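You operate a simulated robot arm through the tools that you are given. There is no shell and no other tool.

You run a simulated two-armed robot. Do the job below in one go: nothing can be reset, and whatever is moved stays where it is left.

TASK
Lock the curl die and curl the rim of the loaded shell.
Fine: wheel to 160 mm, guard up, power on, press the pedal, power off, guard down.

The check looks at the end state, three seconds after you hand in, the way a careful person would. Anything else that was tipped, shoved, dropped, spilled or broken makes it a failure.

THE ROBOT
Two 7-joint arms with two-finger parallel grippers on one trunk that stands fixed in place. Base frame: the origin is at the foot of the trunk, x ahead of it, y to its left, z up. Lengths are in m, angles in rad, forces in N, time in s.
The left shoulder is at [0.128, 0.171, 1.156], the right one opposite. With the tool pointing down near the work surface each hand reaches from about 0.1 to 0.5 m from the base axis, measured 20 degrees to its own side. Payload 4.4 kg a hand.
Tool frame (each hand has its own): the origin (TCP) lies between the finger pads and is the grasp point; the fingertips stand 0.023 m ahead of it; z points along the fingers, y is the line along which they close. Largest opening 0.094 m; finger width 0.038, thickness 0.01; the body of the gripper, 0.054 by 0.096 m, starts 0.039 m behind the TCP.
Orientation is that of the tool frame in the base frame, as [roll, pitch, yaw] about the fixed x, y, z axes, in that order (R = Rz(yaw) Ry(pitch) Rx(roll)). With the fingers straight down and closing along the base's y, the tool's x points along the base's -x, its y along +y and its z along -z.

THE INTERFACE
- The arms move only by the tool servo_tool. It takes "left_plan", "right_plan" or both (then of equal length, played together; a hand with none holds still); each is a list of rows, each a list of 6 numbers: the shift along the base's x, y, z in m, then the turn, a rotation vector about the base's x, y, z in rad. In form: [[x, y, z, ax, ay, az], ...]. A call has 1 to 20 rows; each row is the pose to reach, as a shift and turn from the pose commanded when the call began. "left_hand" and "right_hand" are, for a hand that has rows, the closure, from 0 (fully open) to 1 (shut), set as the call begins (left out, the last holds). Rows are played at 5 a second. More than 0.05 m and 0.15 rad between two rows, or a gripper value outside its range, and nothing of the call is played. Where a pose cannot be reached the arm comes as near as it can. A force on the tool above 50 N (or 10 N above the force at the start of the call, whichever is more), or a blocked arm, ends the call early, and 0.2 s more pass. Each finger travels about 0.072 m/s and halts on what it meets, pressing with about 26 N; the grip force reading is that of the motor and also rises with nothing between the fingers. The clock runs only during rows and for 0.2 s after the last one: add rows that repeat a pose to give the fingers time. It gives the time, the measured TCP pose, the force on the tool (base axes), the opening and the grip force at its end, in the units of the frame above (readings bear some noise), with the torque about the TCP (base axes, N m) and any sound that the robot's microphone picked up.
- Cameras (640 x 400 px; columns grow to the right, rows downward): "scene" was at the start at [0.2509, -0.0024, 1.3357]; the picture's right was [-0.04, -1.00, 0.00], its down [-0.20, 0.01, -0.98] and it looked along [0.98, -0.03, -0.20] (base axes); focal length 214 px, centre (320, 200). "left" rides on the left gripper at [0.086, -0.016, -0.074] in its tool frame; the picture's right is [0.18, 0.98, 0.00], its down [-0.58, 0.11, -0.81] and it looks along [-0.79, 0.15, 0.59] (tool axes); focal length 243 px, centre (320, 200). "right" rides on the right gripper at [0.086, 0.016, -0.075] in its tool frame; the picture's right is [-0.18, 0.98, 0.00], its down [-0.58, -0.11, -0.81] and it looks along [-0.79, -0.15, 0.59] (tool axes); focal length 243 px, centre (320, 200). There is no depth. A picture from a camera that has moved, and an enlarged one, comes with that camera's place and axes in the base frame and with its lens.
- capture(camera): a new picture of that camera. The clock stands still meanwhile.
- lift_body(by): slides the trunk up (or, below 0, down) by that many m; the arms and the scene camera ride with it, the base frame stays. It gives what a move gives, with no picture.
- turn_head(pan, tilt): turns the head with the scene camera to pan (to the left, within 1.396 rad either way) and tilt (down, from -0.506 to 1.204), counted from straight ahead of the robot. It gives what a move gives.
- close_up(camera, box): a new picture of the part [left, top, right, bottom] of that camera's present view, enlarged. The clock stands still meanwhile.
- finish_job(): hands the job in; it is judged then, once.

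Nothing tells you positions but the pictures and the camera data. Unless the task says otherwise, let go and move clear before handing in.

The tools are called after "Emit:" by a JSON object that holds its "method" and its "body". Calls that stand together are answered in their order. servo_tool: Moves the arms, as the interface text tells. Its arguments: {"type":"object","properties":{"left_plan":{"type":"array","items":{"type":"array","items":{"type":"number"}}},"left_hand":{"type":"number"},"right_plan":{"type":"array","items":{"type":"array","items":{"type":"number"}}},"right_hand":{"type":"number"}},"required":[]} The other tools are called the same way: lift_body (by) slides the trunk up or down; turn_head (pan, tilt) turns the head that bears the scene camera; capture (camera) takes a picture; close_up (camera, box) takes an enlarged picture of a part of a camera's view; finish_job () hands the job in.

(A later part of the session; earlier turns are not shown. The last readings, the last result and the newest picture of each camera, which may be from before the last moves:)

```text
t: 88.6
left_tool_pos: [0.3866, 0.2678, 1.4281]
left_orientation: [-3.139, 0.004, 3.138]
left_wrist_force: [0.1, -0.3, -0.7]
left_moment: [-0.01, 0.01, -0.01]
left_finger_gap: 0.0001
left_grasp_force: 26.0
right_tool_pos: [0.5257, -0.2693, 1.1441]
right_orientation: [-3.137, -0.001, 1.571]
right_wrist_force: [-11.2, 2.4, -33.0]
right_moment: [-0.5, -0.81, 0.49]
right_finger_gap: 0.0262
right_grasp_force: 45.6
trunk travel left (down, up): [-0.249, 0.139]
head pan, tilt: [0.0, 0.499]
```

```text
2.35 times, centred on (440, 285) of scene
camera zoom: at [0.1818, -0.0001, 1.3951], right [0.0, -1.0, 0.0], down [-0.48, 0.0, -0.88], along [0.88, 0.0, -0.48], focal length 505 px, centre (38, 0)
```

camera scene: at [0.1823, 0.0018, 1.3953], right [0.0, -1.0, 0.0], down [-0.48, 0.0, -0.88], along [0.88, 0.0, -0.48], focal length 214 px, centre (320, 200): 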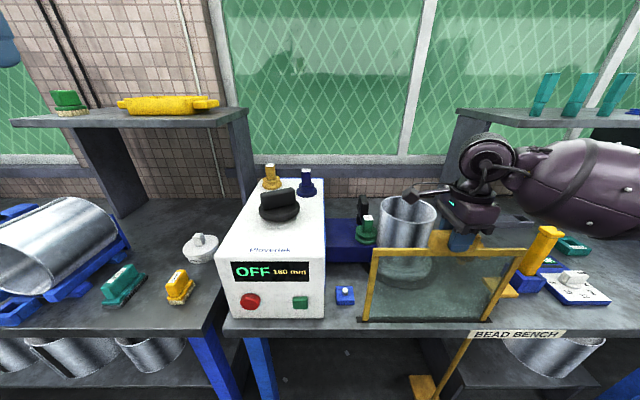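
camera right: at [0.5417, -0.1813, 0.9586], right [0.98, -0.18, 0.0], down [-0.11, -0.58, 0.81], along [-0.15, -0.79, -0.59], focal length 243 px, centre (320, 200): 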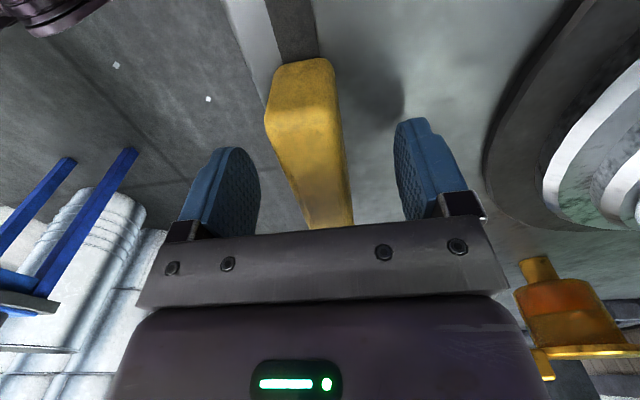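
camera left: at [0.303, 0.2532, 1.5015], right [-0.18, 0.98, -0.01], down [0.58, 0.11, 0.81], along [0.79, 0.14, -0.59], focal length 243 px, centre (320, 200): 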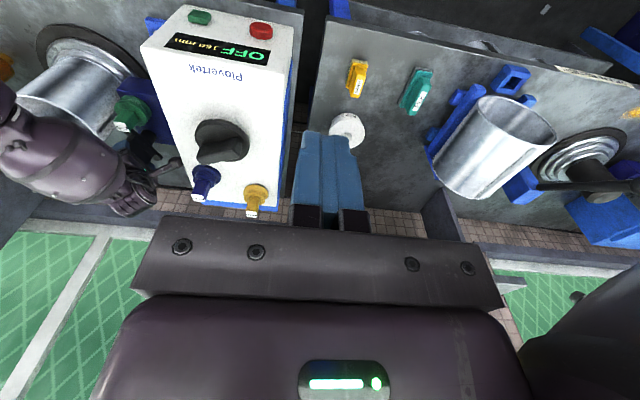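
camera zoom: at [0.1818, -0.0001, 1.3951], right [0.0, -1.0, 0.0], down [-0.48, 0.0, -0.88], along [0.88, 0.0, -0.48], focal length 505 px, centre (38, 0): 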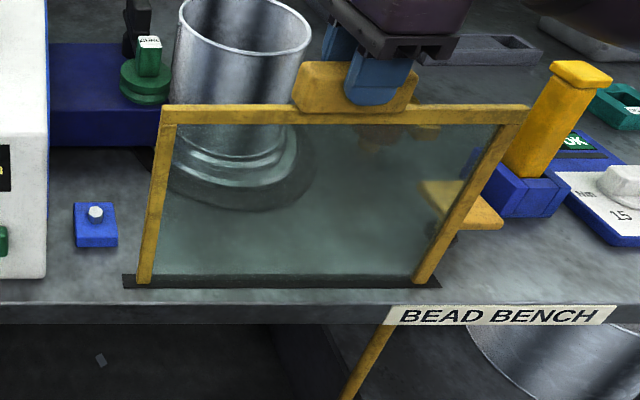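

The guard is against its upper stop at +0.26 m. It carried almost no weight while moving, so it should stay. I'll ease the pull, open slightly, and watch.

Emit:
{"method": "servo_tool", "body": {"right_plan": [[0, 0, -0.004, 0, 0, 0], [0, 0, -0.004, 0, 0, 0]]}}

Emit:
{"method": "servo_tool", "body": {"right_plan": [[0, 0, 0, 0, 0, 0], [0, 0, 0, 0, 0, 0], [0, 0, 0, 0, 0, 0], [0, 0, 0, 0, 0, 0]], "right_hand": 0.5}}

Emit:
{"method": "close_up", "body": {"camera": "scene", "box": [340, 200, 540, 370]}}

```text
t: 89.2
left_tool_pos: [0.3853, 0.2686, 1.4292]
left_orientation: [-3.137, 0.007, 3.14]
left_wrist_force: [0.2, -0.4, -0.2]
left_moment: [-0.03, -0.03, 0.0]
left_finger_gap: 0.0002
left_grasp_force: 26.1
right_tool_pos: [0.5251, -0.2691, 1.143]
right_orientation: [3.136, 0.0, 1.572]
right_wrist_force: [-7.3, -4.1, -2.8]
right_moment: [-1.27, 0.51, 0.6]
right_finger_gap: 0.0259
right_grasp_force: 45.0
trunk travel left (down, up): [-0.249, 0.139]
head pan, tilt: [0.0, 0.499]
```

```text
t: 90.2
left_tool_pos: [0.3874, 0.2687, 1.4286]
left_orientation: [-3.137, 0.004, 3.14]
left_wrist_force: [0.3, 0.0, 0.2]
left_moment: [0.01, -0.02, -0.01]
left_finger_gap: 0.0
left_grasp_force: 26.2
right_tool_pos: [0.5261, -0.2679, 1.141]
right_orientation: [-3.141, 0.001, 1.57]
right_wrist_force: [-0.5, 0.7, -0.7]
right_moment: [0.02, 0.02, -0.01]
right_finger_gap: 0.0472
right_grasp_force: 0.0
trunk travel left (down, up): [-0.249, 0.139]
head pan, tilt: [0.0, 0.499]
```

```text
2.35 times, centred on (440, 285) of scene
camera zoom: at [0.1811, 0.001, 1.3955], right [0.0, -1.0, 0.0], down [-0.48, 0.0, -0.88], along [0.88, 0.0, -0.48], focal length 505 px, centre (38, 0)
```

zoom: 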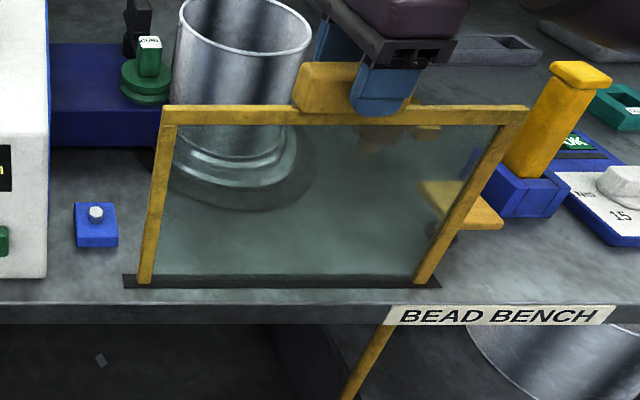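

The guard stays up by itself. I'll raise the right hand clear and bring the left hand towards the green power button.

Emit:
{"method": "servo_tool", "body": {"right_plan": [[0, 0, 0.03, 0, 0, 0], [0, 0, 0.06, 0, 0, 0], [-0.02, -0.02, 0.09, 0, 0, 0.1], [-0.05, -0.04, 0.1, 0, 0, 0.24], [-0.08, -0.06, 0.1, 0, 0, 0.38], [-0.1, -0.08, 0.1, 0, 0, 0.52], [-0.11, -0.1, 0.1, 0, 0, 0.66], [-0.11, -0.12, 0.1, 0, 0, 0.8], [-0.11, -0.13, 0.1, 0, 0, 0.94], [-0.11, -0.14, 0.1, 0, 0, 1.08], [-0.11, -0.15, 0.1, 0, 0, 1.22], [-0.11, -0.16, 0.1, 0, 0, 1.36], [-0.11, -0.16, 0.1, 0, 0, 1.5], [-0.11, -0.16, 0.1, 0, 0, 1.571], [-0.11, -0.16, 0.1, 0, 0, 1.571]], "right_hand": 0.0}}

Emit:
{"method": "capture", "body": {"camera": "scene"}}

Emit:
{"method": "capture", "body": {"camera": "right"}}

Emit:
{"method": "close_up", "body": {"camera": "scene", "box": [460, 250, 580, 325]}}

```text
t: 93.4
left_tool_pos: [0.3873, 0.2677, 1.4272]
left_orientation: [-3.136, 0.006, 3.137]
left_wrist_force: [-0.2, 0.3, 0.4]
left_moment: [-0.01, 0.02, 0.01]
left_finger_gap: 0.0001
left_grasp_force: 26.1
right_tool_pos: [0.4144, -0.4286, 1.2408]
right_orientation: [-3.141, -0.002, 3.141]
right_wrist_force: [-0.4, 0.1, 0.1]
right_moment: [0.0, -0.02, 0.01]
right_finger_gap: 0.0939
right_grasp_force: 0.1
trunk travel left (down, up): [-0.249, 0.139]
head pan, tilt: [0.0, 0.499]
```

```text
taken
camera scene: at [0.1811, 0.001, 1.3955], right [0.0, -1.0, 0.0], down [-0.48, 0.0, -0.88], along [0.88, 0.0, -0.48], focal length 214 px, centre (320, 200)
```

scene: 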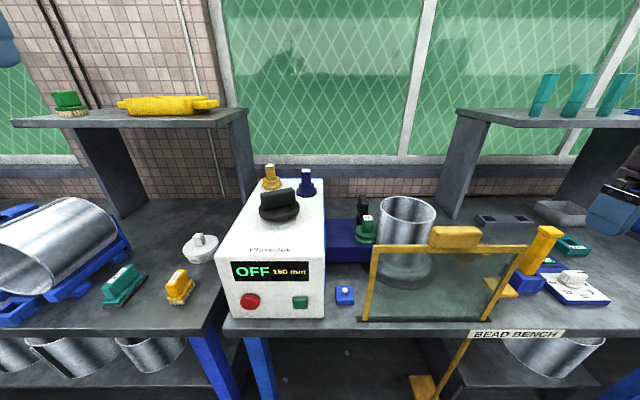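

```text
taken
camera right: at [0.3291, -0.4124, 1.3161], right [0.18, 0.98, 0.0], down [0.58, -0.11, 0.81], along [0.79, -0.15, -0.59], focal length 243 px, centre (320, 200)
```

right: 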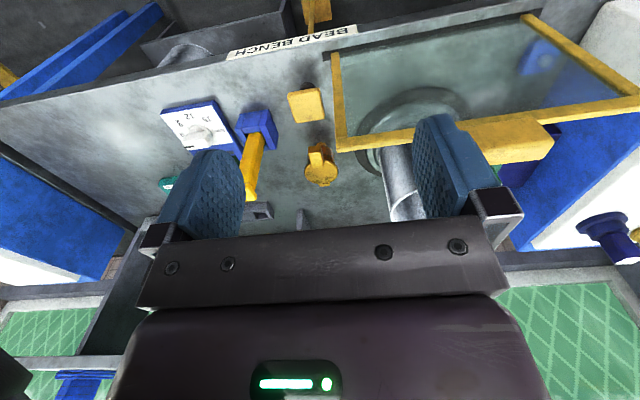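

```text
5.33 times, centred on (520, 288) of scene
camera zoom: at [0.1811, 0.001, 1.3955], right [0.0, -1.0, 0.0], down [-0.48, 0.0, -0.88], along [0.88, 0.0, -0.48], focal length 1144 px, centre (-747, -267)
```

zoom: 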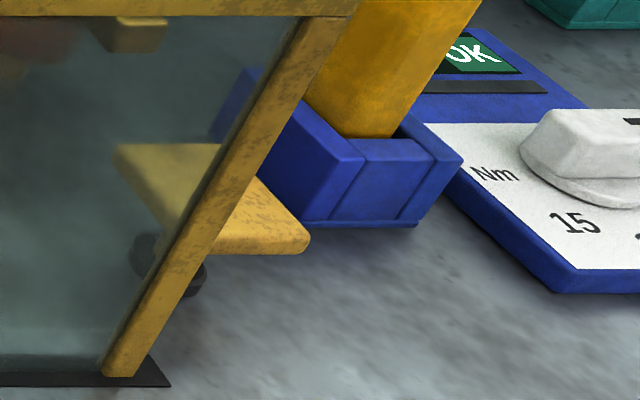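

The push pad is at about (0.567, -0.477, 0.925), just past the guard's right post. I'll zoom in with the right camera to check the clearances around it, and re-measure the green button.

Emit:
{"method": "close_up", "body": {"camera": "right", "box": [220, 50, 380, 200]}}

Emit:
{"method": "close_up", "body": {"camera": "scene", "box": [440, 210, 600, 330]}}

Emit:
{"method": "close_up", "body": {"camera": "left", "box": [140, 0, 320, 90]}}

Emit:
{"method": "close_up", "body": {"camera": "scene", "box": [210, 240, 340, 330]}}

```text
2.67 times, centred on (300, 125) of right
camera zoom: at [0.3291, -0.4124, 1.3161], right [0.18, 0.98, 0.0], down [0.58, -0.11, 0.81], along [0.79, -0.15, -0.59], focal length 647 px, centre (373, 400)
```

zoom: 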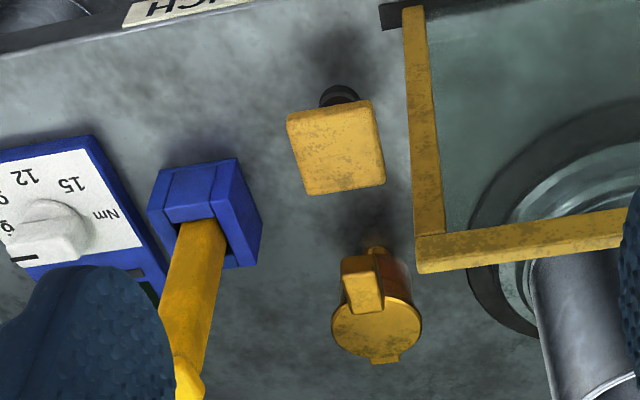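

```text
3.33 times, centred on (520, 270) of scene
camera zoom: at [0.1811, 0.001, 1.3955], right [0.0, -1.0, 0.0], down [-0.48, 0.0, -0.88], along [0.88, 0.0, -0.48], focal length 715 px, centre (-347, -33)
```

zoom: 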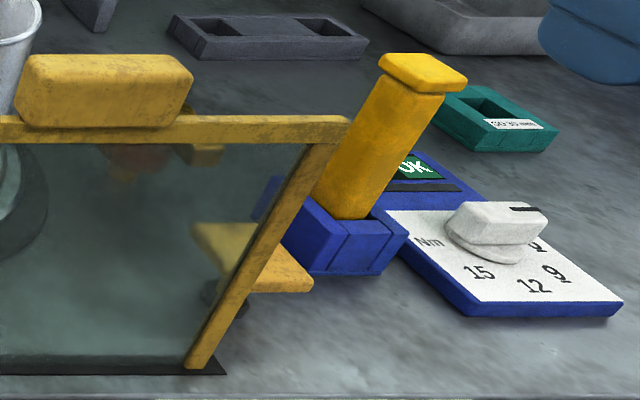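

```text
3.56 times, centred on (230, 45) of left
camera zoom: at [0.2995, 0.2523, 1.5023], right [-0.18, 0.98, -0.01], down [0.58, 0.11, 0.81], along [0.8, 0.14, -0.59], focal length 863 px, centre (640, 751)
```

zoom: 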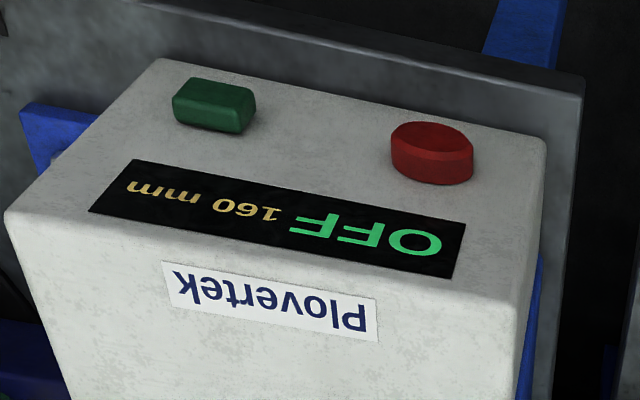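

```text
4.44 times, centred on (275, 285) of scene
camera zoom: at [0.1811, 0.001, 1.3955], right [0.0, -1.0, 0.0], down [-0.48, 0.0, -0.88], along [0.88, 0.0, -0.48], focal length 953 px, centre (520, -178)
```

zoom: 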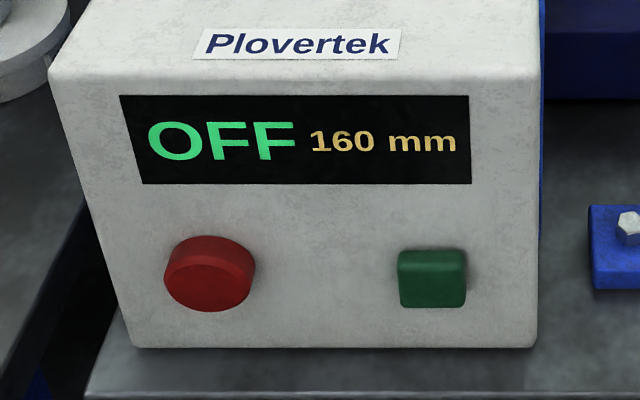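

The green button's face is at about (0.515, 0.049, 0.926). I'll bring the left hand, fingers closed and pointing forward, in front of it.

Emit:
{"method": "servo_tool", "body": {"left_plan": [[0.003, -0.016, -0.034, 0, -0.086, 0], [0.006, -0.031, -0.068, 0, -0.171, 0], [0.009, -0.047, -0.102, 0, -0.257, 0], [0.012, -0.063, -0.136, 0, -0.343, 0], [0.015, -0.078, -0.17, 0, -0.429, 0], [0.018, -0.094, -0.204, 0, -0.514, 0], [0.021, -0.109, -0.238, 0, -0.6, 0], [0.024, -0.125, -0.272, 0, -0.686, 0], [0.028, -0.141, -0.307, 0, -0.771, 0], [0.031, -0.156, -0.341, 0, -0.857, 0], [0.034, -0.172, -0.375, 0, -0.943, 0], [0.037, -0.188, -0.409, 0, -1.029, 0], [0.04, -0.203, -0.443, 0, -1.114, 0], [0.043, -0.219, -0.477, 0, -1.2, 0], [0.043, -0.219, -0.477, 0, -1.2, 0]], "left_hand": 1.0}}

Emit:
{"method": "capture", "body": {"camera": "scene"}}

Emit:
{"method": "close_up", "body": {"camera": "scene", "box": [200, 220, 360, 340]}}

```text
t: 96.6
left_tool_pos: [0.4284, 0.0523, 0.9482]
left_orientation: [3.138, 1.208, 3.135]
left_wrist_force: [-0.6, 0.2, 0.7]
left_moment: [0.03, 0.04, 0.0]
left_finger_gap: 0.0002
left_grasp_force: 26.2
left hand out of reach, approached as far as the arm can: row 6, 7, 8, 9, 10, 11
right_tool_pos: [0.4154, -0.4277, 1.2409]
right_orientation: [-3.141, 0.001, 3.141]
right_wrist_force: [-0.4, 0.1, -0.1]
right_moment: [-0.02, 0.0, 0.01]
right_finger_gap: 0.0942
right_grasp_force: 0.1
trunk travel left (down, up): [-0.249, 0.139]
head pan, tilt: [0.0, 0.499]
```

```text
taken
camera scene: at [0.1804, 0.0013, 1.3957], right [0.0, -1.0, 0.0], down [-0.48, 0.0, -0.88], along [0.88, 0.0, -0.48], focal length 214 px, centre (320, 200)
```

scene: 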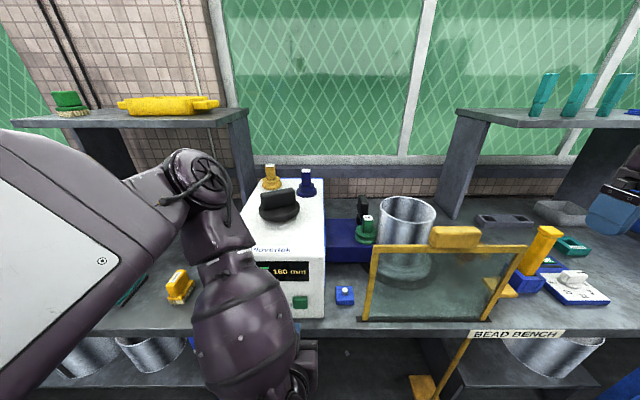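

```text
3.33 times, centred on (280, 280) of scene
camera zoom: at [0.1804, 0.0013, 1.3957], right [0.0, -1.0, 0.0], down [-0.48, 0.0, -0.88], along [0.88, 0.0, -0.48], focal length 715 px, centre (453, -67)
```

zoom: 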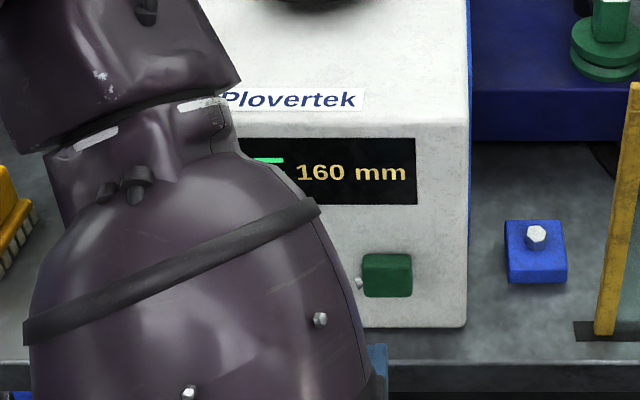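

The hand is in front of the green button. I'll lower slightly and advance until the fingertips are just short of it.

Emit:
{"method": "servo_tool", "body": {"left_plan": [[0.015, -0.002, -0.018, 0, 0, 0], [0.035, -0.003, -0.018, 0, 0, 0], [0.05, -0.003, -0.018, 0, 0, 0], [0.05, -0.003, -0.018, 0, 0, 0]]}}

Emit:
{"method": "close_up", "body": {"camera": "scene", "box": [200, 220, 360, 340]}}

Emit:
{"method": "capture", "body": {"camera": "left"}}

```text
t: 97.6
left_tool_pos: [0.4796, 0.0474, 0.9305]
left_orientation: [3.137, 1.202, 3.131]
left_wrist_force: [0.0, 0.2, 0.2]
left_moment: [0.0, 0.02, 0.0]
left_finger_gap: 0.0
left_grasp_force: 25.9
right_tool_pos: [0.4152, -0.429, 1.2411]
right_orientation: [-3.14, -0.001, 3.141]
right_wrist_force: [1.0, -0.4, -0.6]
right_moment: [0.02, 0.0, 0.01]
right_finger_gap: 0.094
right_grasp_force: 0.2
trunk travel left (down, up): [-0.249, 0.139]
head pan, tilt: [0.0, 0.499]
```

```text
3.33 times, centred on (280, 280) of scene
camera zoom: at [0.1811, 0.0009, 1.3955], right [0.0, -1.0, 0.0], down [-0.48, 0.0, -0.88], along [0.88, 0.0, -0.48], focal length 715 px, centre (453, -67)
```

zoom: 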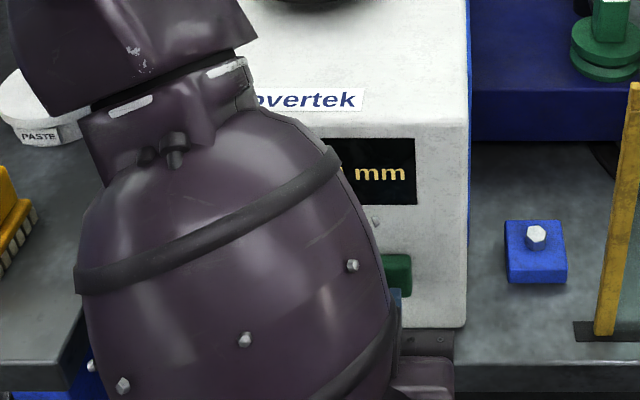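

```text
taken
camera left: at [0.3785, 0.0307, 0.8769], right [-0.06, 0.98, -0.17], down [-0.54, 0.11, 0.83], along [0.84, 0.14, 0.53], focal length 243 px, centre (320, 200)
```

left: 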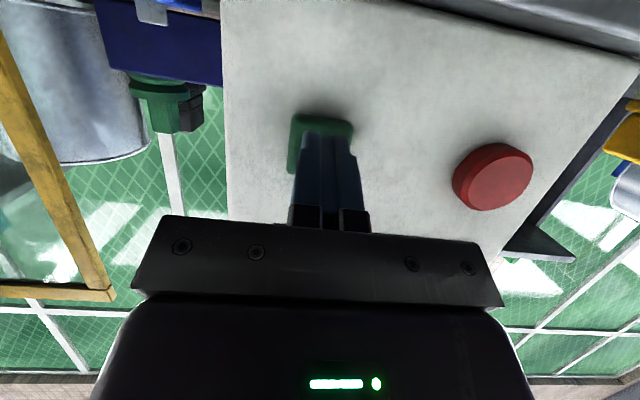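

The fingertips are lined up with the green button. I'll push forward gently.

Emit:
{"method": "servo_tool", "body": {"left_plan": [[0.004, 0, 0, 0, 0, 0], [0.008, 0, 0, 0, 0, 0], [0.012, 0, 0, 0, 0, 0], [0.012, 0, 0, 0, 0, 0]]}}

Emit:
{"method": "capture", "body": {"camera": "left"}}

Emit:
{"method": "close_up", "body": {"camera": "scene", "box": [200, 220, 360, 340]}}

```text
t: 98.6
left_tool_pos: [0.4892, 0.0476, 0.9321]
left_orientation: [3.137, 1.201, 3.13]
left_wrist_force: [-15.2, -0.4, -4.2]
left_moment: [-0.01, -0.01, -0.01]
left_finger_gap: 0.0002
left_grasp_force: 26.5
right_tool_pos: [0.414, -0.428, 1.2412]
right_orientation: [-3.141, 0.001, 3.14]
right_wrist_force: [0.1, -0.3, 0.6]
right_moment: [-0.02, -0.02, 0.01]
right_finger_gap: 0.0939
right_grasp_force: 0.2
trunk travel left (down, up): [-0.249, 0.139]
head pan, tilt: [0.0, 0.499]
heard: click
```

```text
taken
camera left: at [0.3886, 0.031, 0.8787], right [-0.06, 0.98, -0.17], down [-0.54, 0.11, 0.83], along [0.84, 0.14, 0.53], focal length 243 px, centre (320, 200)
```

left: 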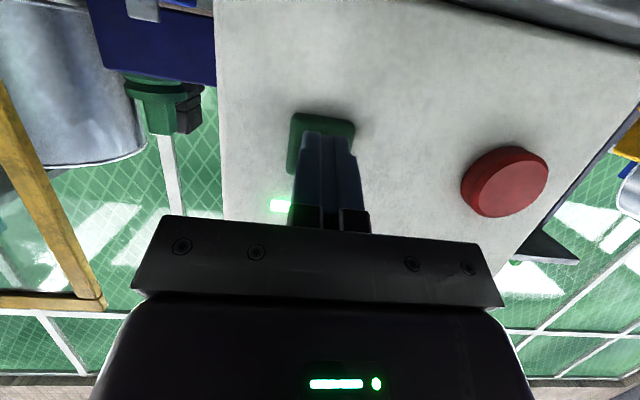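

```text
3.33 times, centred on (280, 280) of scene
camera zoom: at [0.1798, 0.0009, 1.3955], right [0.0, -1.0, 0.0], down [-0.48, 0.0, -0.88], along [0.88, 0.0, -0.48], focal length 715 px, centre (453, -67)
```

zoom: 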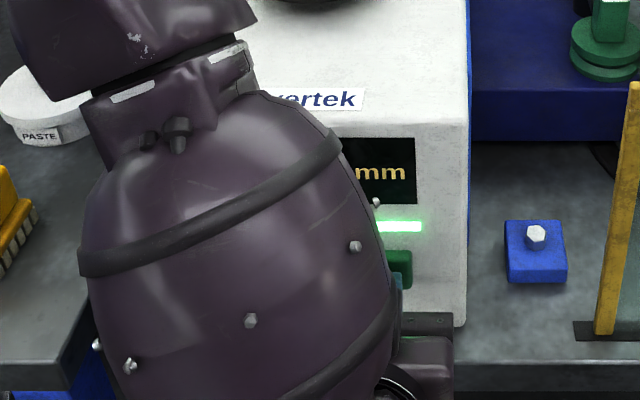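

A click, and a green lamp lit above the button: power is on. I'll back the left hand off and check the display.

Emit:
{"method": "servo_tool", "body": {"left_plan": [[-0.02, 0, 0, 0, 0, 0], [-0.05, 0, 0, 0, 0, 0], [-0.07, 0.01, 0, 0, 0, 0], [-0.08, 0.04, 0, 0, 0, 0], [-0.08, 0.08, 0, 0, 0, 0], [-0.08, 0.118, 0, 0, 0, 0], [-0.08, 0.118, 0, 0, 0, 0]]}}

Emit:
{"method": "capture", "body": {"camera": "scene"}}

Emit:
{"method": "capture", "body": {"camera": "left"}}

```text
t: 100.2
left_tool_pos: [0.4039, 0.1353, 0.9404]
left_orientation: [3.137, 1.204, 3.132]
left_wrist_force: [-0.6, 0.6, -0.7]
left_moment: [-0.03, 0.0, -0.02]
left_finger_gap: 0.0
left_grasp_force: 26.1
left hand out of reach, approached as far as the arm can: row 6, 7
right_tool_pos: [0.4164, -0.4293, 1.2403]
right_orientation: [-3.141, -0.003, -3.141]
right_wrist_force: [-0.1, 0.3, -0.2]
right_moment: [0.01, 0.0, -0.01]
right_finger_gap: 0.0941
right_grasp_force: 0.1
trunk travel left (down, up): [-0.249, 0.139]
head pan, tilt: [0.0, 0.499]
```

```text
taken
camera scene: at [0.1813, 0.0012, 1.3954], right [0.0, -1.0, 0.0], down [-0.48, 0.0, -0.88], along [0.88, 0.0, -0.48], focal length 214 px, centre (320, 200)
```

scene: 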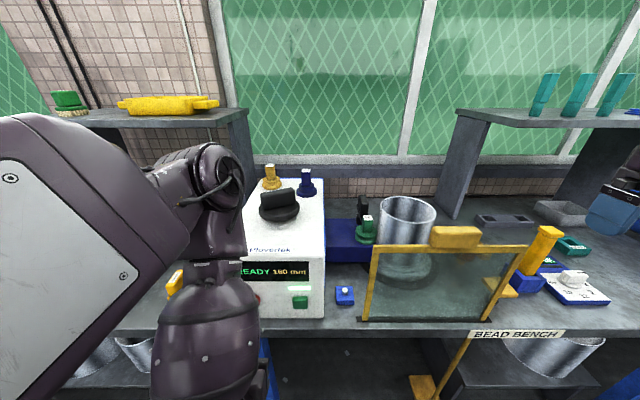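

```text
taken
camera left: at [0.3033, 0.1184, 0.8874], right [-0.06, 0.98, -0.17], down [-0.54, 0.11, 0.83], along [0.84, 0.14, 0.53], focal length 243 px, centre (320, 200)
```

left: 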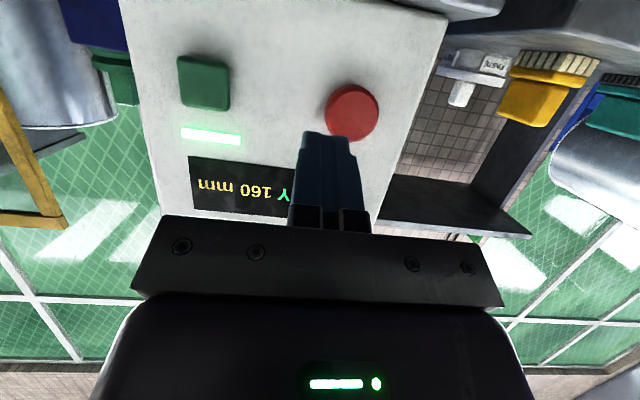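

The display reads READY 160 mm, so the die lock and guard are accepted. Now the pedal: I'll close the right fingers and move over the push pad at about (0.575, -0.49), staying right of the guard post.

Emit:
{"method": "servo_tool", "body": {"right_plan": [[0, -0.03, 0, 0, 0, 0], [0, -0.062, 0, 0, 0, 0], [0.04, -0.062, 0, 0, 0, 0], [0.08, -0.062, 0, 0, 0, 0], [0.12, -0.062, 0, 0, 0, 0], [0.16, -0.062, 0, 0, 0, 0], [0.16, -0.062, -0.045, 0, 0, 0], [0.16, -0.062, -0.09, 0, 0, 0], [0.16, -0.062, -0.135, 0, 0, 0], [0.16, -0.062, -0.18, 0, 0, 0], [0.16, -0.062, -0.22, 0, 0, 0], [0.16, -0.062, -0.22, 0, 0, 0]], "right_hand": 1.0}}

Emit:
{"method": "capture", "body": {"camera": "scene"}}

Emit:
{"method": "capture", "body": {"camera": "right"}}

Emit:
{"method": "close_up", "body": {"camera": "scene", "box": [440, 210, 600, 330]}}

```text
t: 102.8
left_tool_pos: [0.4036, 0.1347, 0.9412]
left_orientation: [3.135, 1.204, 3.133]
left_wrist_force: [0.0, 0.1, 0.5]
left_moment: [0.0, 0.02, -0.01]
left_finger_gap: 0.0
left_grasp_force: 26.1
right_tool_pos: [0.5761, -0.4896, 1.0215]
right_orientation: [3.14, -0.002, -3.14]
right_wrist_force: [-0.4, -0.4, -0.3]
right_moment: [-0.01, -0.01, 0.0]
right_finger_gap: 0.0
right_grasp_force: 25.4
trunk travel left (down, up): [-0.249, 0.139]
head pan, tilt: [0.0, 0.499]
```

```text
taken
camera scene: at [0.1808, 0.0011, 1.3956], right [0.0, -1.0, 0.0], down [-0.48, 0.0, -0.88], along [0.88, 0.0, -0.48], focal length 214 px, centre (320, 200)
```

scene: 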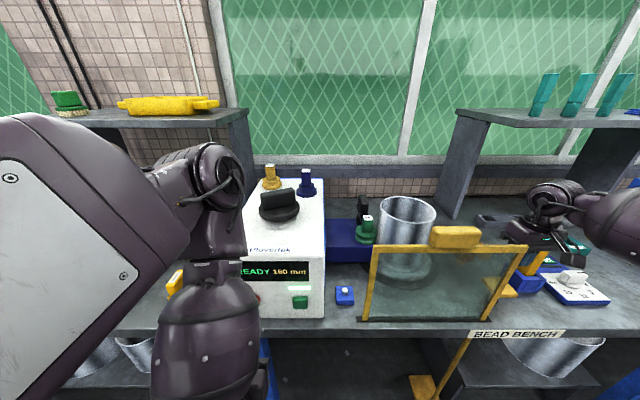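

```text
taken
camera right: at [0.4902, -0.4733, 1.097], right [0.18, 0.98, 0.0], down [0.58, -0.11, 0.81], along [0.79, -0.15, -0.59], focal length 243 px, centre (320, 200)
```

right: 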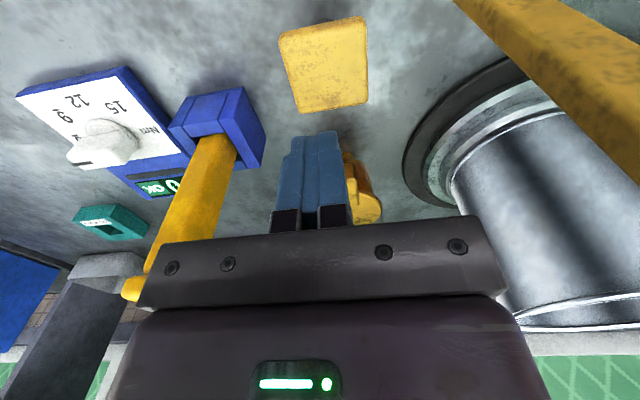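

```text
3.33 times, centred on (520, 270) of scene
camera zoom: at [0.1808, 0.0011, 1.3956], right [0.0, -1.0, 0.0], down [-0.48, 0.0, -0.88], along [0.88, 0.0, -0.48], focal length 715 px, centre (-347, -33)
```

zoom: 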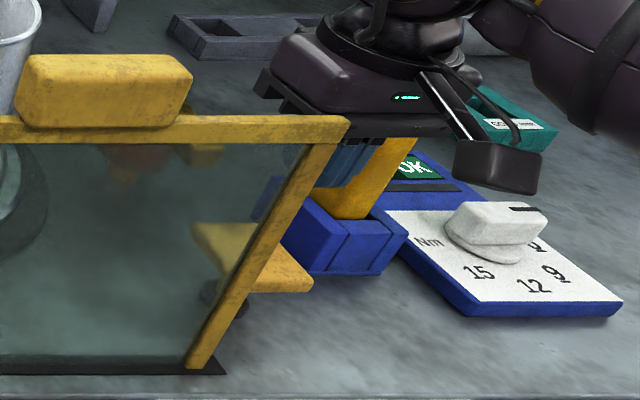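

The fingertips are right above the pad's centre, and the lever to the right is about 3 cm clear. I'll go down until contact and press gently.

Emit:
{"method": "servo_tool", "body": {"right_plan": [[0, 0.002, -0.03, 0, 0, 0], [0, 0.002, -0.055, 0, 0, 0], [0, 0.002, -0.068, 0, 0, 0], [0, 0.002, -0.074, 0, 0, 0], [0, 0.002, -0.08, 0, 0, 0], [0, 0.002, -0.08, 0, 0, 0]]}}

Emit:
{"method": "close_up", "body": {"camera": "scene", "box": [440, 210, 600, 330]}}

Emit:
{"method": "capture", "body": {"camera": "right"}}

```text
t: 104.2
left_tool_pos: [0.4036, 0.1343, 0.9403]
left_orientation: [3.135, 1.202, 3.13]
left_wrist_force: [1.2, -0.4, -0.2]
left_moment: [-0.01, -0.03, 0.0]
left_finger_gap: 0.0
left_grasp_force: 26.3
right_tool_pos: [0.5754, -0.4913, 0.9395]
right_orientation: [-3.142, 0.0, -3.14]
right_wrist_force: [-0.7, -0.3, -0.1]
right_moment: [-0.01, 0.02, 0.0]
right_finger_gap: 0.0
right_grasp_force: 25.7
trunk travel left (down, up): [-0.249, 0.139]
head pan, tilt: [0.0, 0.499]
```

```text
3.33 times, centred on (520, 270) of scene
camera zoom: at [0.1811, 0.0009, 1.3955], right [0.0, -1.0, 0.0], down [-0.48, 0.0, -0.88], along [0.88, 0.0, -0.48], focal length 715 px, centre (-347, -33)
```

zoom: 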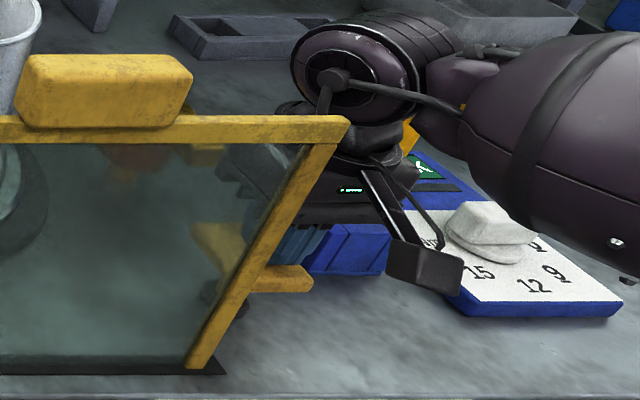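

```text
taken
camera right: at [0.4889, -0.4736, 1.0157], right [0.18, 0.98, 0.0], down [0.58, -0.11, 0.81], along [0.79, -0.15, -0.59], focal length 243 px, centre (320, 200)
```

right: 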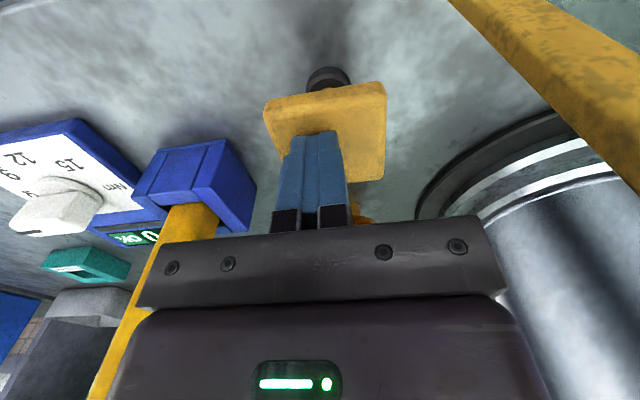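

It's just above the pad. I'll press down in small steps.

Emit:
{"method": "servo_tool", "body": {"right_plan": [[0, 0, -0.005, 0, 0, 0], [0, 0, -0.01, 0, 0, 0], [0, 0, -0.015, 0, 0, 0], [0, 0, -0.02, 0, 0, 0], [0, 0, -0.025, 0, 0, 0], [0, 0, -0.025, 0, 0, 0]]}}

Emit:
{"method": "capture", "body": {"camera": "scene"}}

Emit:
{"method": "capture", "body": {"camera": "right"}}

```text
t: 105.6
left_tool_pos: [0.4028, 0.1341, 0.9415]
left_orientation: [3.137, 1.206, 3.132]
left_wrist_force: [1.0, 0.2, -0.3]
left_moment: [0.01, -0.02, 0.02]
left_finger_gap: 0.0
left_grasp_force: 26.5
right_tool_pos: [0.5749, -0.4891, 0.9184]
right_orientation: [-3.14, 0.004, 3.141]
right_wrist_force: [0.7, -0.2, 14.6]
right_moment: [-0.03, 0.3, 0.12]
right_finger_gap: 0.0001
right_grasp_force: 26.2
trunk travel left (down, up): [-0.249, 0.139]
head pan, tilt: [0.0, 0.499]
heard: click
```

```text
taken
camera scene: at [0.18, 0.0018, 1.3959], right [0.0, -1.0, 0.0], down [-0.48, 0.0, -0.88], along [0.88, 0.0, -0.48], focal length 214 px, centre (320, 200)
```

scene: 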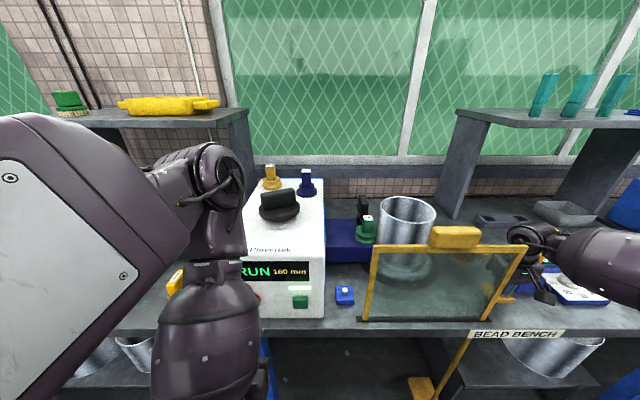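

```text
taken
camera right: at [0.4885, -0.4726, 0.9939], right [0.18, 0.98, 0.0], down [0.58, -0.11, 0.81], along [0.79, -0.15, -0.59], focal length 243 px, centre (320, 200)
```

right: 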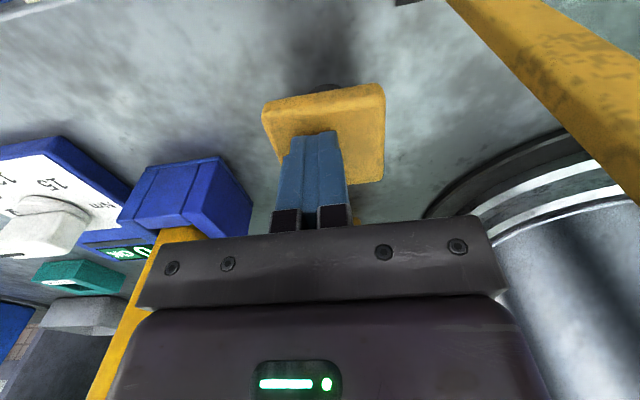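

The display shows RUN. I'll hold the pedal steady and watch the cycle.

Emit:
{"method": "servo_tool", "body": {"right_plan": [[0, 0, 0, 0, 0, 0], [0, 0, 0, 0, 0, 0], [0, 0, 0, 0, 0, 0], [0, 0, 0, 0, 0, 0], [0, 0, 0, 0, 0, 0]]}}

Emit:
{"method": "capture", "body": {"camera": "scene"}}

Emit:
{"method": "close_up", "body": {"camera": "scene", "box": [240, 180, 440, 305]}}

```text
t: 106.8
left_tool_pos: [0.4034, 0.1352, 0.9409]
left_orientation: [3.136, 1.206, 3.136]
left_wrist_force: [-0.6, 0.0, 0.0]
left_moment: [0.02, -0.01, 0.0]
left_finger_gap: 0.0003
left_grasp_force: 25.4
right_tool_pos: [0.574, -0.4888, 0.9176]
right_orientation: [-3.14, 0.004, 3.14]
right_wrist_force: [7.2, -4.5, 24.7]
right_moment: [-0.11, 0.32, 0.11]
right_finger_gap: 0.0002
right_grasp_force: 25.7
trunk travel left (down, up): [-0.249, 0.139]
head pan, tilt: [0.0, 0.499]
```

```text
taken
camera scene: at [0.1799, 0.002, 1.3958], right [0.0, -1.0, 0.0], down [-0.48, 0.0, -0.88], along [0.88, 0.0, -0.48], focal length 214 px, centre (320, 200)
```

scene: 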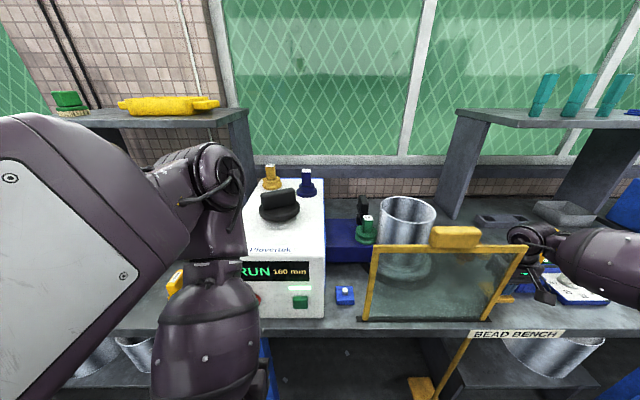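

```text
3.20 times, centred on (340, 242) of scene
camera zoom: at [0.1799, 0.002, 1.3958], right [0.0, -1.0, 0.0], down [-0.48, 0.0, -0.88], along [0.88, 0.0, -0.48], focal length 686 px, centre (256, 64)
```

zoom: 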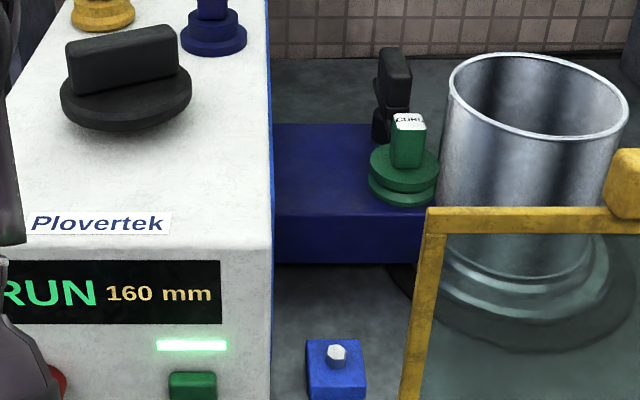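

It's still running. I'll hold the pedal a little longer.

Emit:
{"method": "servo_tool", "body": {"right_plan": [[0, 0, 0, 0, 0, 0], [0, 0, 0, 0, 0, 0], [0, 0, 0, 0, 0, 0], [0, 0, 0, 0, 0, 0], [0, 0, 0, 0, 0, 0], [0, 0, 0, 0, 0, 0], [0, 0, 0, 0, 0, 0], [0, 0, 0, 0, 0, 0]]}}

Emit:
{"method": "close_up", "body": {"camera": "scene", "box": [240, 180, 440, 305]}}

```text
t: 108.6
left_tool_pos: [0.4026, 0.1348, 0.9413]
left_orientation: [3.136, 1.206, 3.135]
left_wrist_force: [0.1, 0.1, -0.1]
left_moment: [0.01, 0.01, -0.01]
left_finger_gap: 0.0002
left_grasp_force: 26.1
right_tool_pos: [0.5741, -0.4896, 0.9189]
right_orientation: [-3.14, 0.004, -3.14]
right_wrist_force: [8.3, -9.5, 29.9]
right_moment: [-0.2, 0.36, 0.15]
right_finger_gap: 0.0003
right_grasp_force: 26.0
trunk travel left (down, up): [-0.249, 0.139]
head pan, tilt: [0.0, 0.499]
```

```text
3.20 times, centred on (340, 242) of scene
camera zoom: at [0.1798, 0.0019, 1.3957], right [0.0, -1.0, 0.0], down [-0.48, 0.0, -0.88], along [0.88, 0.0, -0.48], focal length 686 px, centre (256, 64)
```

zoom: 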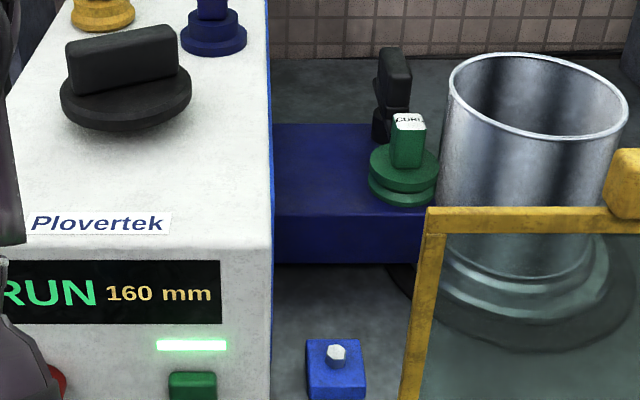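

It's still showing RUN. I'll ease the pressure slightly, keep holding, and zoom in on the rim.

Emit:
{"method": "servo_tool", "body": {"right_plan": [[0, 0, 0.001, 0, 0, 0], [0, 0, 0.001, 0, 0, 0], [0, 0, 0.001, 0, 0, 0], [0, 0, 0.001, 0, 0, 0], [0, 0, 0.001, 0, 0, 0], [0, 0, 0.001, 0, 0, 0], [0, 0, 0.001, 0, 0, 0], [0, 0, 0.001, 0, 0, 0], [0, 0, 0.001, 0, 0, 0], [0, 0, 0.001, 0, 0, 0]]}}

Emit:
{"method": "close_up", "body": {"camera": "scene", "box": [240, 180, 440, 305]}}

Emit:
{"method": "close_up", "body": {"camera": "scene", "box": [340, 180, 460, 260]}}

```text
t: 110.8
left_tool_pos: [0.4031, 0.1354, 0.9415]
left_orientation: [3.137, 1.206, 3.134]
left_wrist_force: [-0.1, -0.7, 0.4]
left_moment: [-0.01, 0.04, -0.05]
left_finger_gap: 0.0001
left_grasp_force: 26.4
right_tool_pos: [0.575, -0.4883, 0.9177]
right_orientation: [3.141, 0.001, 3.14]
right_wrist_force: [8.2, -3.7, 24.4]
right_moment: [-0.04, 0.11, 0.03]
right_finger_gap: 0.0002
right_grasp_force: 25.8
trunk travel left (down, up): [-0.249, 0.139]
head pan, tilt: [0.0, 0.499]
```

```text
3.20 times, centred on (340, 242) of scene
camera zoom: at [0.1801, 0.0021, 1.3957], right [0.0, -1.0, 0.0], down [-0.48, 0.0, -0.88], along [0.88, 0.0, -0.48], focal length 686 px, centre (256, 64)
```

zoom: 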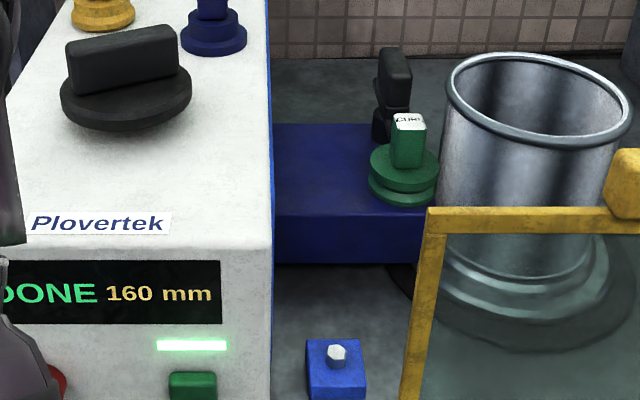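

```text
5.00 times, centred on (400, 220) of scene
camera zoom: at [0.1801, 0.0021, 1.3957], right [0.0, -1.0, 0.0], down [-0.48, 0.0, -0.88], along [0.88, 0.0, -0.48], focal length 1072 px, centre (-80, 100)
```

zoom: 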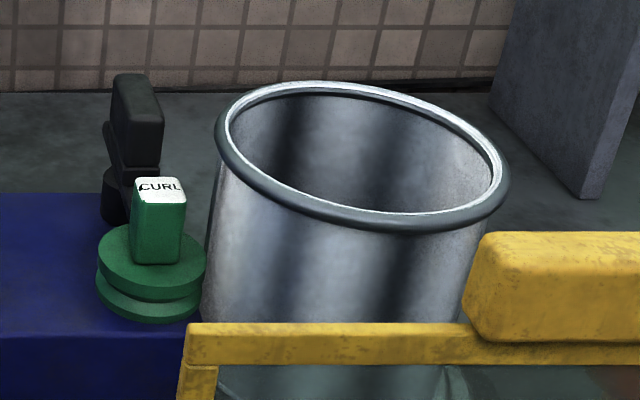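

The display says DONE and the rim now has a rolled curl. I'll release the pedal and raise the right hand straight up.

Emit:
{"method": "servo_tool", "body": {"right_plan": [[0, 0, 0.02, 0, 0, 0], [0, 0, 0.05, 0, 0, 0], [0, 0, 0.09, 0, 0, 0], [0, 0, 0.13, 0, 0, 0], [0, 0, 0.17, 0, 0, 0], [0, 0, 0.21, 0, 0, 0], [0, 0, 0.25, 0, 0, 0], [0, 0, 0.29, 0, 0, 0], [-0.04, 0, 0.31, 0, 0, 0], [-0.08, 0, 0.32, 0, 0, 0], [-0.12, 0.02, 0.32, 0, 0, 0], [-0.14, 0.04, 0.32, 0, 0, 0], [-0.14, 0.04, 0.32, 0, 0, 0]]}}

Emit:
{"method": "capture", "body": {"camera": "scene"}}

Emit:
{"method": "capture", "body": {"camera": "left"}}

Emit:
{"method": "close_up", "body": {"camera": "scene", "box": [440, 210, 600, 330]}}

```text
t: 113.6
left_tool_pos: [0.4028, 0.1345, 0.9425]
left_orientation: [3.133, 1.203, 3.133]
left_wrist_force: [-0.8, 0.9, 0.5]
left_moment: [0.03, -0.03, 0.02]
left_finger_gap: 0.0
left_grasp_force: 26.2
right_tool_pos: [0.4359, -0.4478, 1.2345]
right_orientation: [3.14, 0.0, -3.14]
right_wrist_force: [0.1, -0.1, 0.9]
right_moment: [0.0, 0.0, 0.01]
right_finger_gap: 0.0
right_grasp_force: 25.8
trunk travel left (down, up): [-0.249, 0.139]
head pan, tilt: [0.0, 0.499]
```

```text
taken
camera scene: at [0.1809, 0.0009, 1.3955], right [0.0, -1.0, 0.0], down [-0.48, 0.0, -0.88], along [0.88, 0.0, -0.48], focal length 214 px, centre (320, 200)
```

scene: 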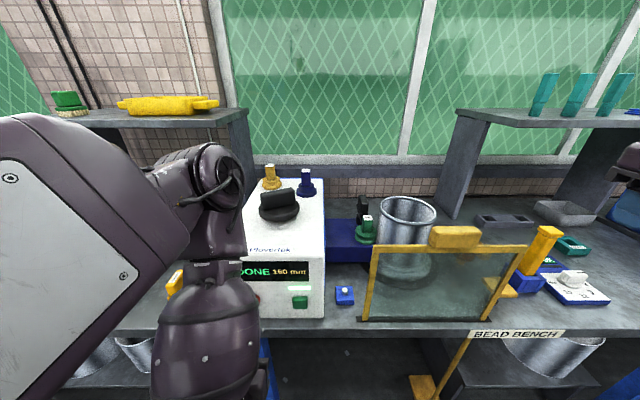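

```text
taken
camera left: at [0.3031, 0.118, 0.8874], right [-0.06, 0.98, -0.17], down [-0.54, 0.11, 0.83], along [0.84, 0.14, 0.53], focal length 243 px, centre (320, 200)
```

left: 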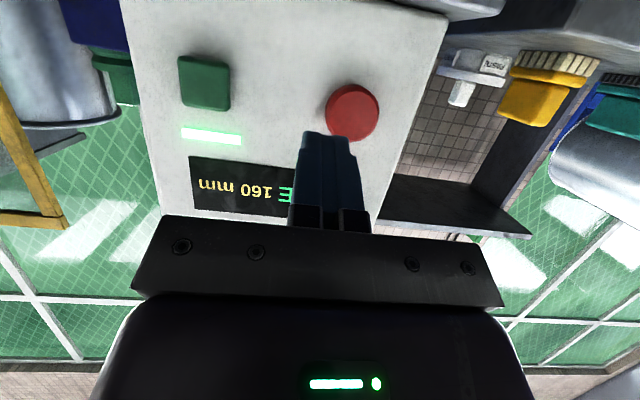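

```text
3.33 times, centred on (520, 270) of scene
camera zoom: at [0.1809, 0.0009, 1.3955], right [0.0, -1.0, 0.0], down [-0.48, 0.0, -0.88], along [0.88, 0.0, -0.48], focal length 715 px, centre (-347, -33)
```

zoom: 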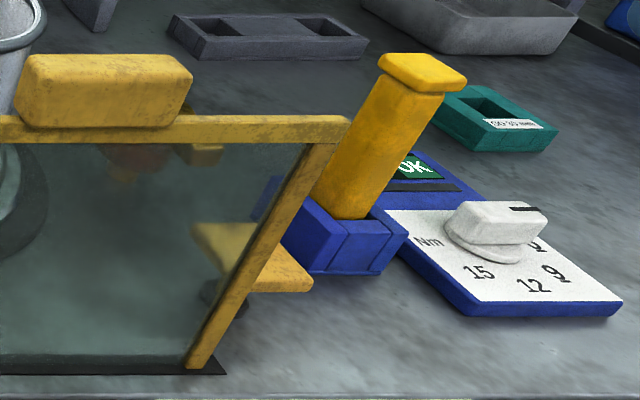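

The pedal has sprung back. Next I'll switch the power off with the red button at about (0.51, 0.164, 0.929), moving the left hand forward to line up with it.

Emit:
{"method": "servo_tool", "body": {"left_plan": [[0.01, 0, 0, 0, 0, 0], [0.03, -0.001, 0, 0, 0, 0], [0.045, -0.002, 0, 0, 0, 0], [0.045, -0.002, 0, 0, 0, 0]]}}

Emit:
{"method": "capture", "body": {"camera": "left"}}

Emit:
{"method": "capture", "body": {"camera": "scene"}}

```text
t: 114.6
left_tool_pos: [0.4477, 0.1238, 0.9411]
left_orientation: [3.135, 1.204, 3.131]
left_wrist_force: [-0.5, -0.2, 0.8]
left_moment: [0.01, -0.03, -0.04]
left_finger_gap: 0.0
left_grasp_force: 26.3
left hand out of reach, approached as far as the arm can: row 1, 2, 3, 4
right_tool_pos: [0.4367, -0.449, 1.2353]
right_orientation: [-3.141, 0.001, 3.14]
right_wrist_force: [-1.1, -0.8, -0.4]
right_moment: [0.01, 0.01, 0.02]
right_finger_gap: 0.0002
right_grasp_force: 26.0
trunk travel left (down, up): [-0.249, 0.139]
head pan, tilt: [0.0, 0.499]
```

```text
taken
camera left: at [0.3472, 0.1072, 0.8873], right [-0.06, 0.98, -0.17], down [-0.54, 0.11, 0.83], along [0.84, 0.14, 0.53], focal length 243 px, centre (320, 200)
```

left: 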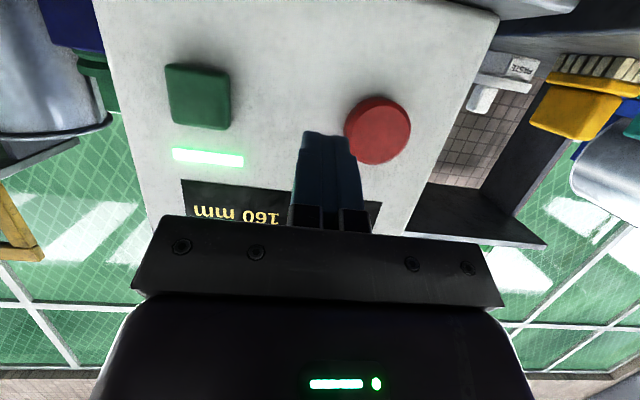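

```text
taken
camera scene: at [0.1812, 0.0009, 1.3954], right [0.0, -1.0, 0.0], down [-0.48, 0.0, -0.88], along [0.88, 0.0, -0.48], focal length 214 px, centre (320, 200)
```

scene: 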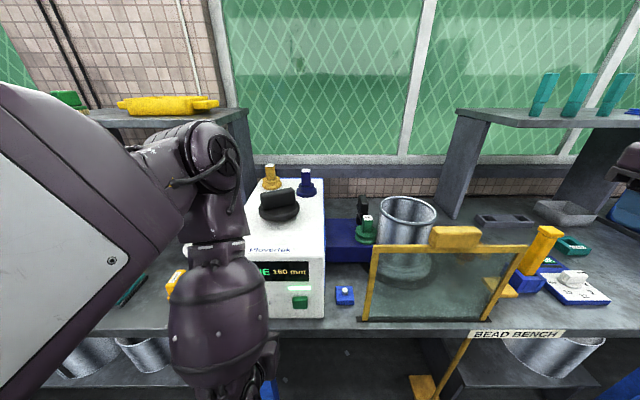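

The left arm is folded too tightly to get level with the red button. Raising the trunk 0.1 m gives it more room, and the hands just ride up clear of everything.

Emit:
{"method": "lift_body", "body": {"by": 0.1}}

Emit:
{"method": "servo_tool", "body": {"left_plan": [[0, 0.01, -0.04, 0, 0, 0], [0, 0.02, -0.08, 0, 0, 0], [0, 0.04, -0.11, 0, 0, 0], [0, 0.04, -0.11, 0, 0, 0]]}}

Emit:
{"method": "capture", "body": {"camera": "left"}}

Emit:
{"method": "capture", "body": {"camera": "scene"}}

```text
t: 116.0
left_tool_pos: [0.4485, 0.1216, 1.0738]
left_orientation: [3.13, 1.278, 3.131]
left_wrist_force: [-0.3, 0.7, -0.2]
left_moment: [-0.03, 0.04, 0.03]
left_finger_gap: 0.0
left_grasp_force: 26.3
right_tool_pos: [0.4355, -0.4494, 1.3354]
right_orientation: [3.141, 0.0, 3.141]
right_wrist_force: [0.5, 0.2, 0.3]
right_moment: [0.02, -0.01, 0.0]
right_finger_gap: 0.0001
right_grasp_force: 26.0
trunk travel left (down, up): [-0.349, 0.039]
head pan, tilt: [0.0, 0.499]
```

```text
t: 117.0
left_tool_pos: [0.4376, 0.103, 0.9945]
left_orientation: [3.125, 1.279, 3.129]
left_wrist_force: [-0.4, -0.6, 0.1]
left_moment: [-0.03, -0.02, 0.01]
left_finger_gap: 0.0
left_grasp_force: 26.6
left hand out of reach, approached as far as the arm can: row 1, 2, 3, 4
right_tool_pos: [0.4351, -0.4504, 1.3362]
right_orientation: [3.141, 0.0, 3.141]
right_wrist_force: [0.0, -1.2, -0.4]
right_moment: [-0.03, 0.04, 0.03]
right_finger_gap: 0.0001
right_grasp_force: 26.3
trunk travel left (down, up): [-0.349, 0.039]
head pan, tilt: [0.0, 0.499]
```

```text
taken
camera left: at [0.3427, 0.0856, 0.9327], right [-0.06, 0.98, -0.17], down [-0.61, 0.1, 0.79], along [0.79, 0.15, 0.59], focal length 243 px, centre (320, 200)
```

left: 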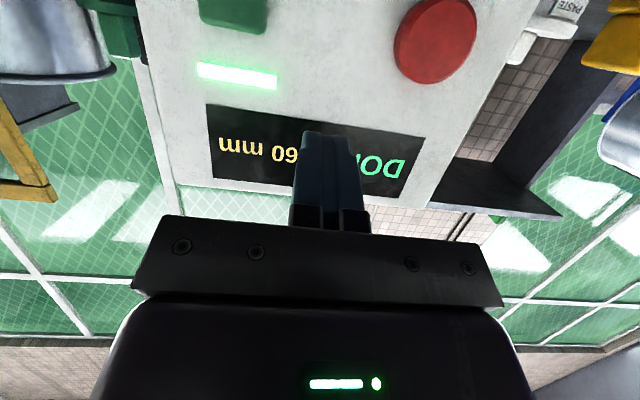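

```text
taken
camera scene: at [0.1467, 0.0009, 1.4996], right [0.0, -1.0, 0.0], down [-0.48, 0.0, -0.88], along [0.88, 0.0, -0.48], focal length 214 px, centre (320, 200)
```

scene: 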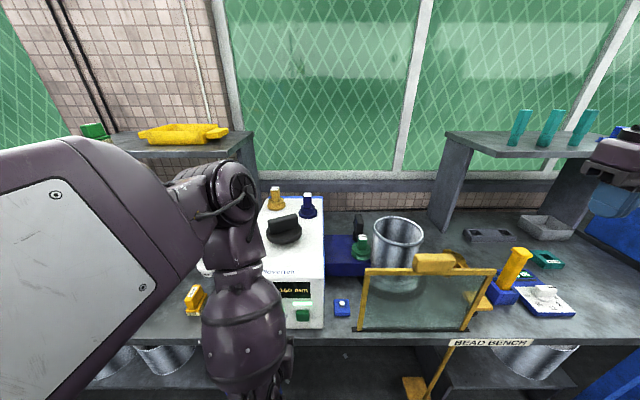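

Raising the trunk made that wrist pose worse. I'll lift the left hand a little, return the trunk, and approach the red button with the hand yawed outwards, which suits the left wrist better.

Emit:
{"method": "servo_tool", "body": {"left_plan": [[-0.01, -0.03, 0.03, 0, 0, 0], [-0.02, -0.06, 0.06, 0, 0, 0], [-0.02, -0.09, 0.1, 0, 0, 0], [-0.02, -0.12, 0.14, 0, 0, 0], [-0.02, -0.12, 0.14, 0, 0, 0]]}}

```text
t: 118.2
left_tool_pos: [0.4196, -0.0168, 1.1372]
left_orientation: [3.13, 1.279, 3.126]
left_wrist_force: [0.6, -0.6, 0.1]
left_moment: [0.01, -0.02, 0.01]
left_finger_gap: 0.0001
left_grasp_force: 26.3
right_tool_pos: [0.4346, -0.4482, 1.3367]
right_orientation: [-3.141, -0.001, 3.141]
right_wrist_force: [-0.4, -0.8, 1.0]
right_moment: [0.0, 0.04, 0.05]
right_finger_gap: 0.0
right_grasp_force: 26.5
trunk travel left (down, up): [-0.349, 0.039]
head pan, tilt: [0.0, 0.499]
```

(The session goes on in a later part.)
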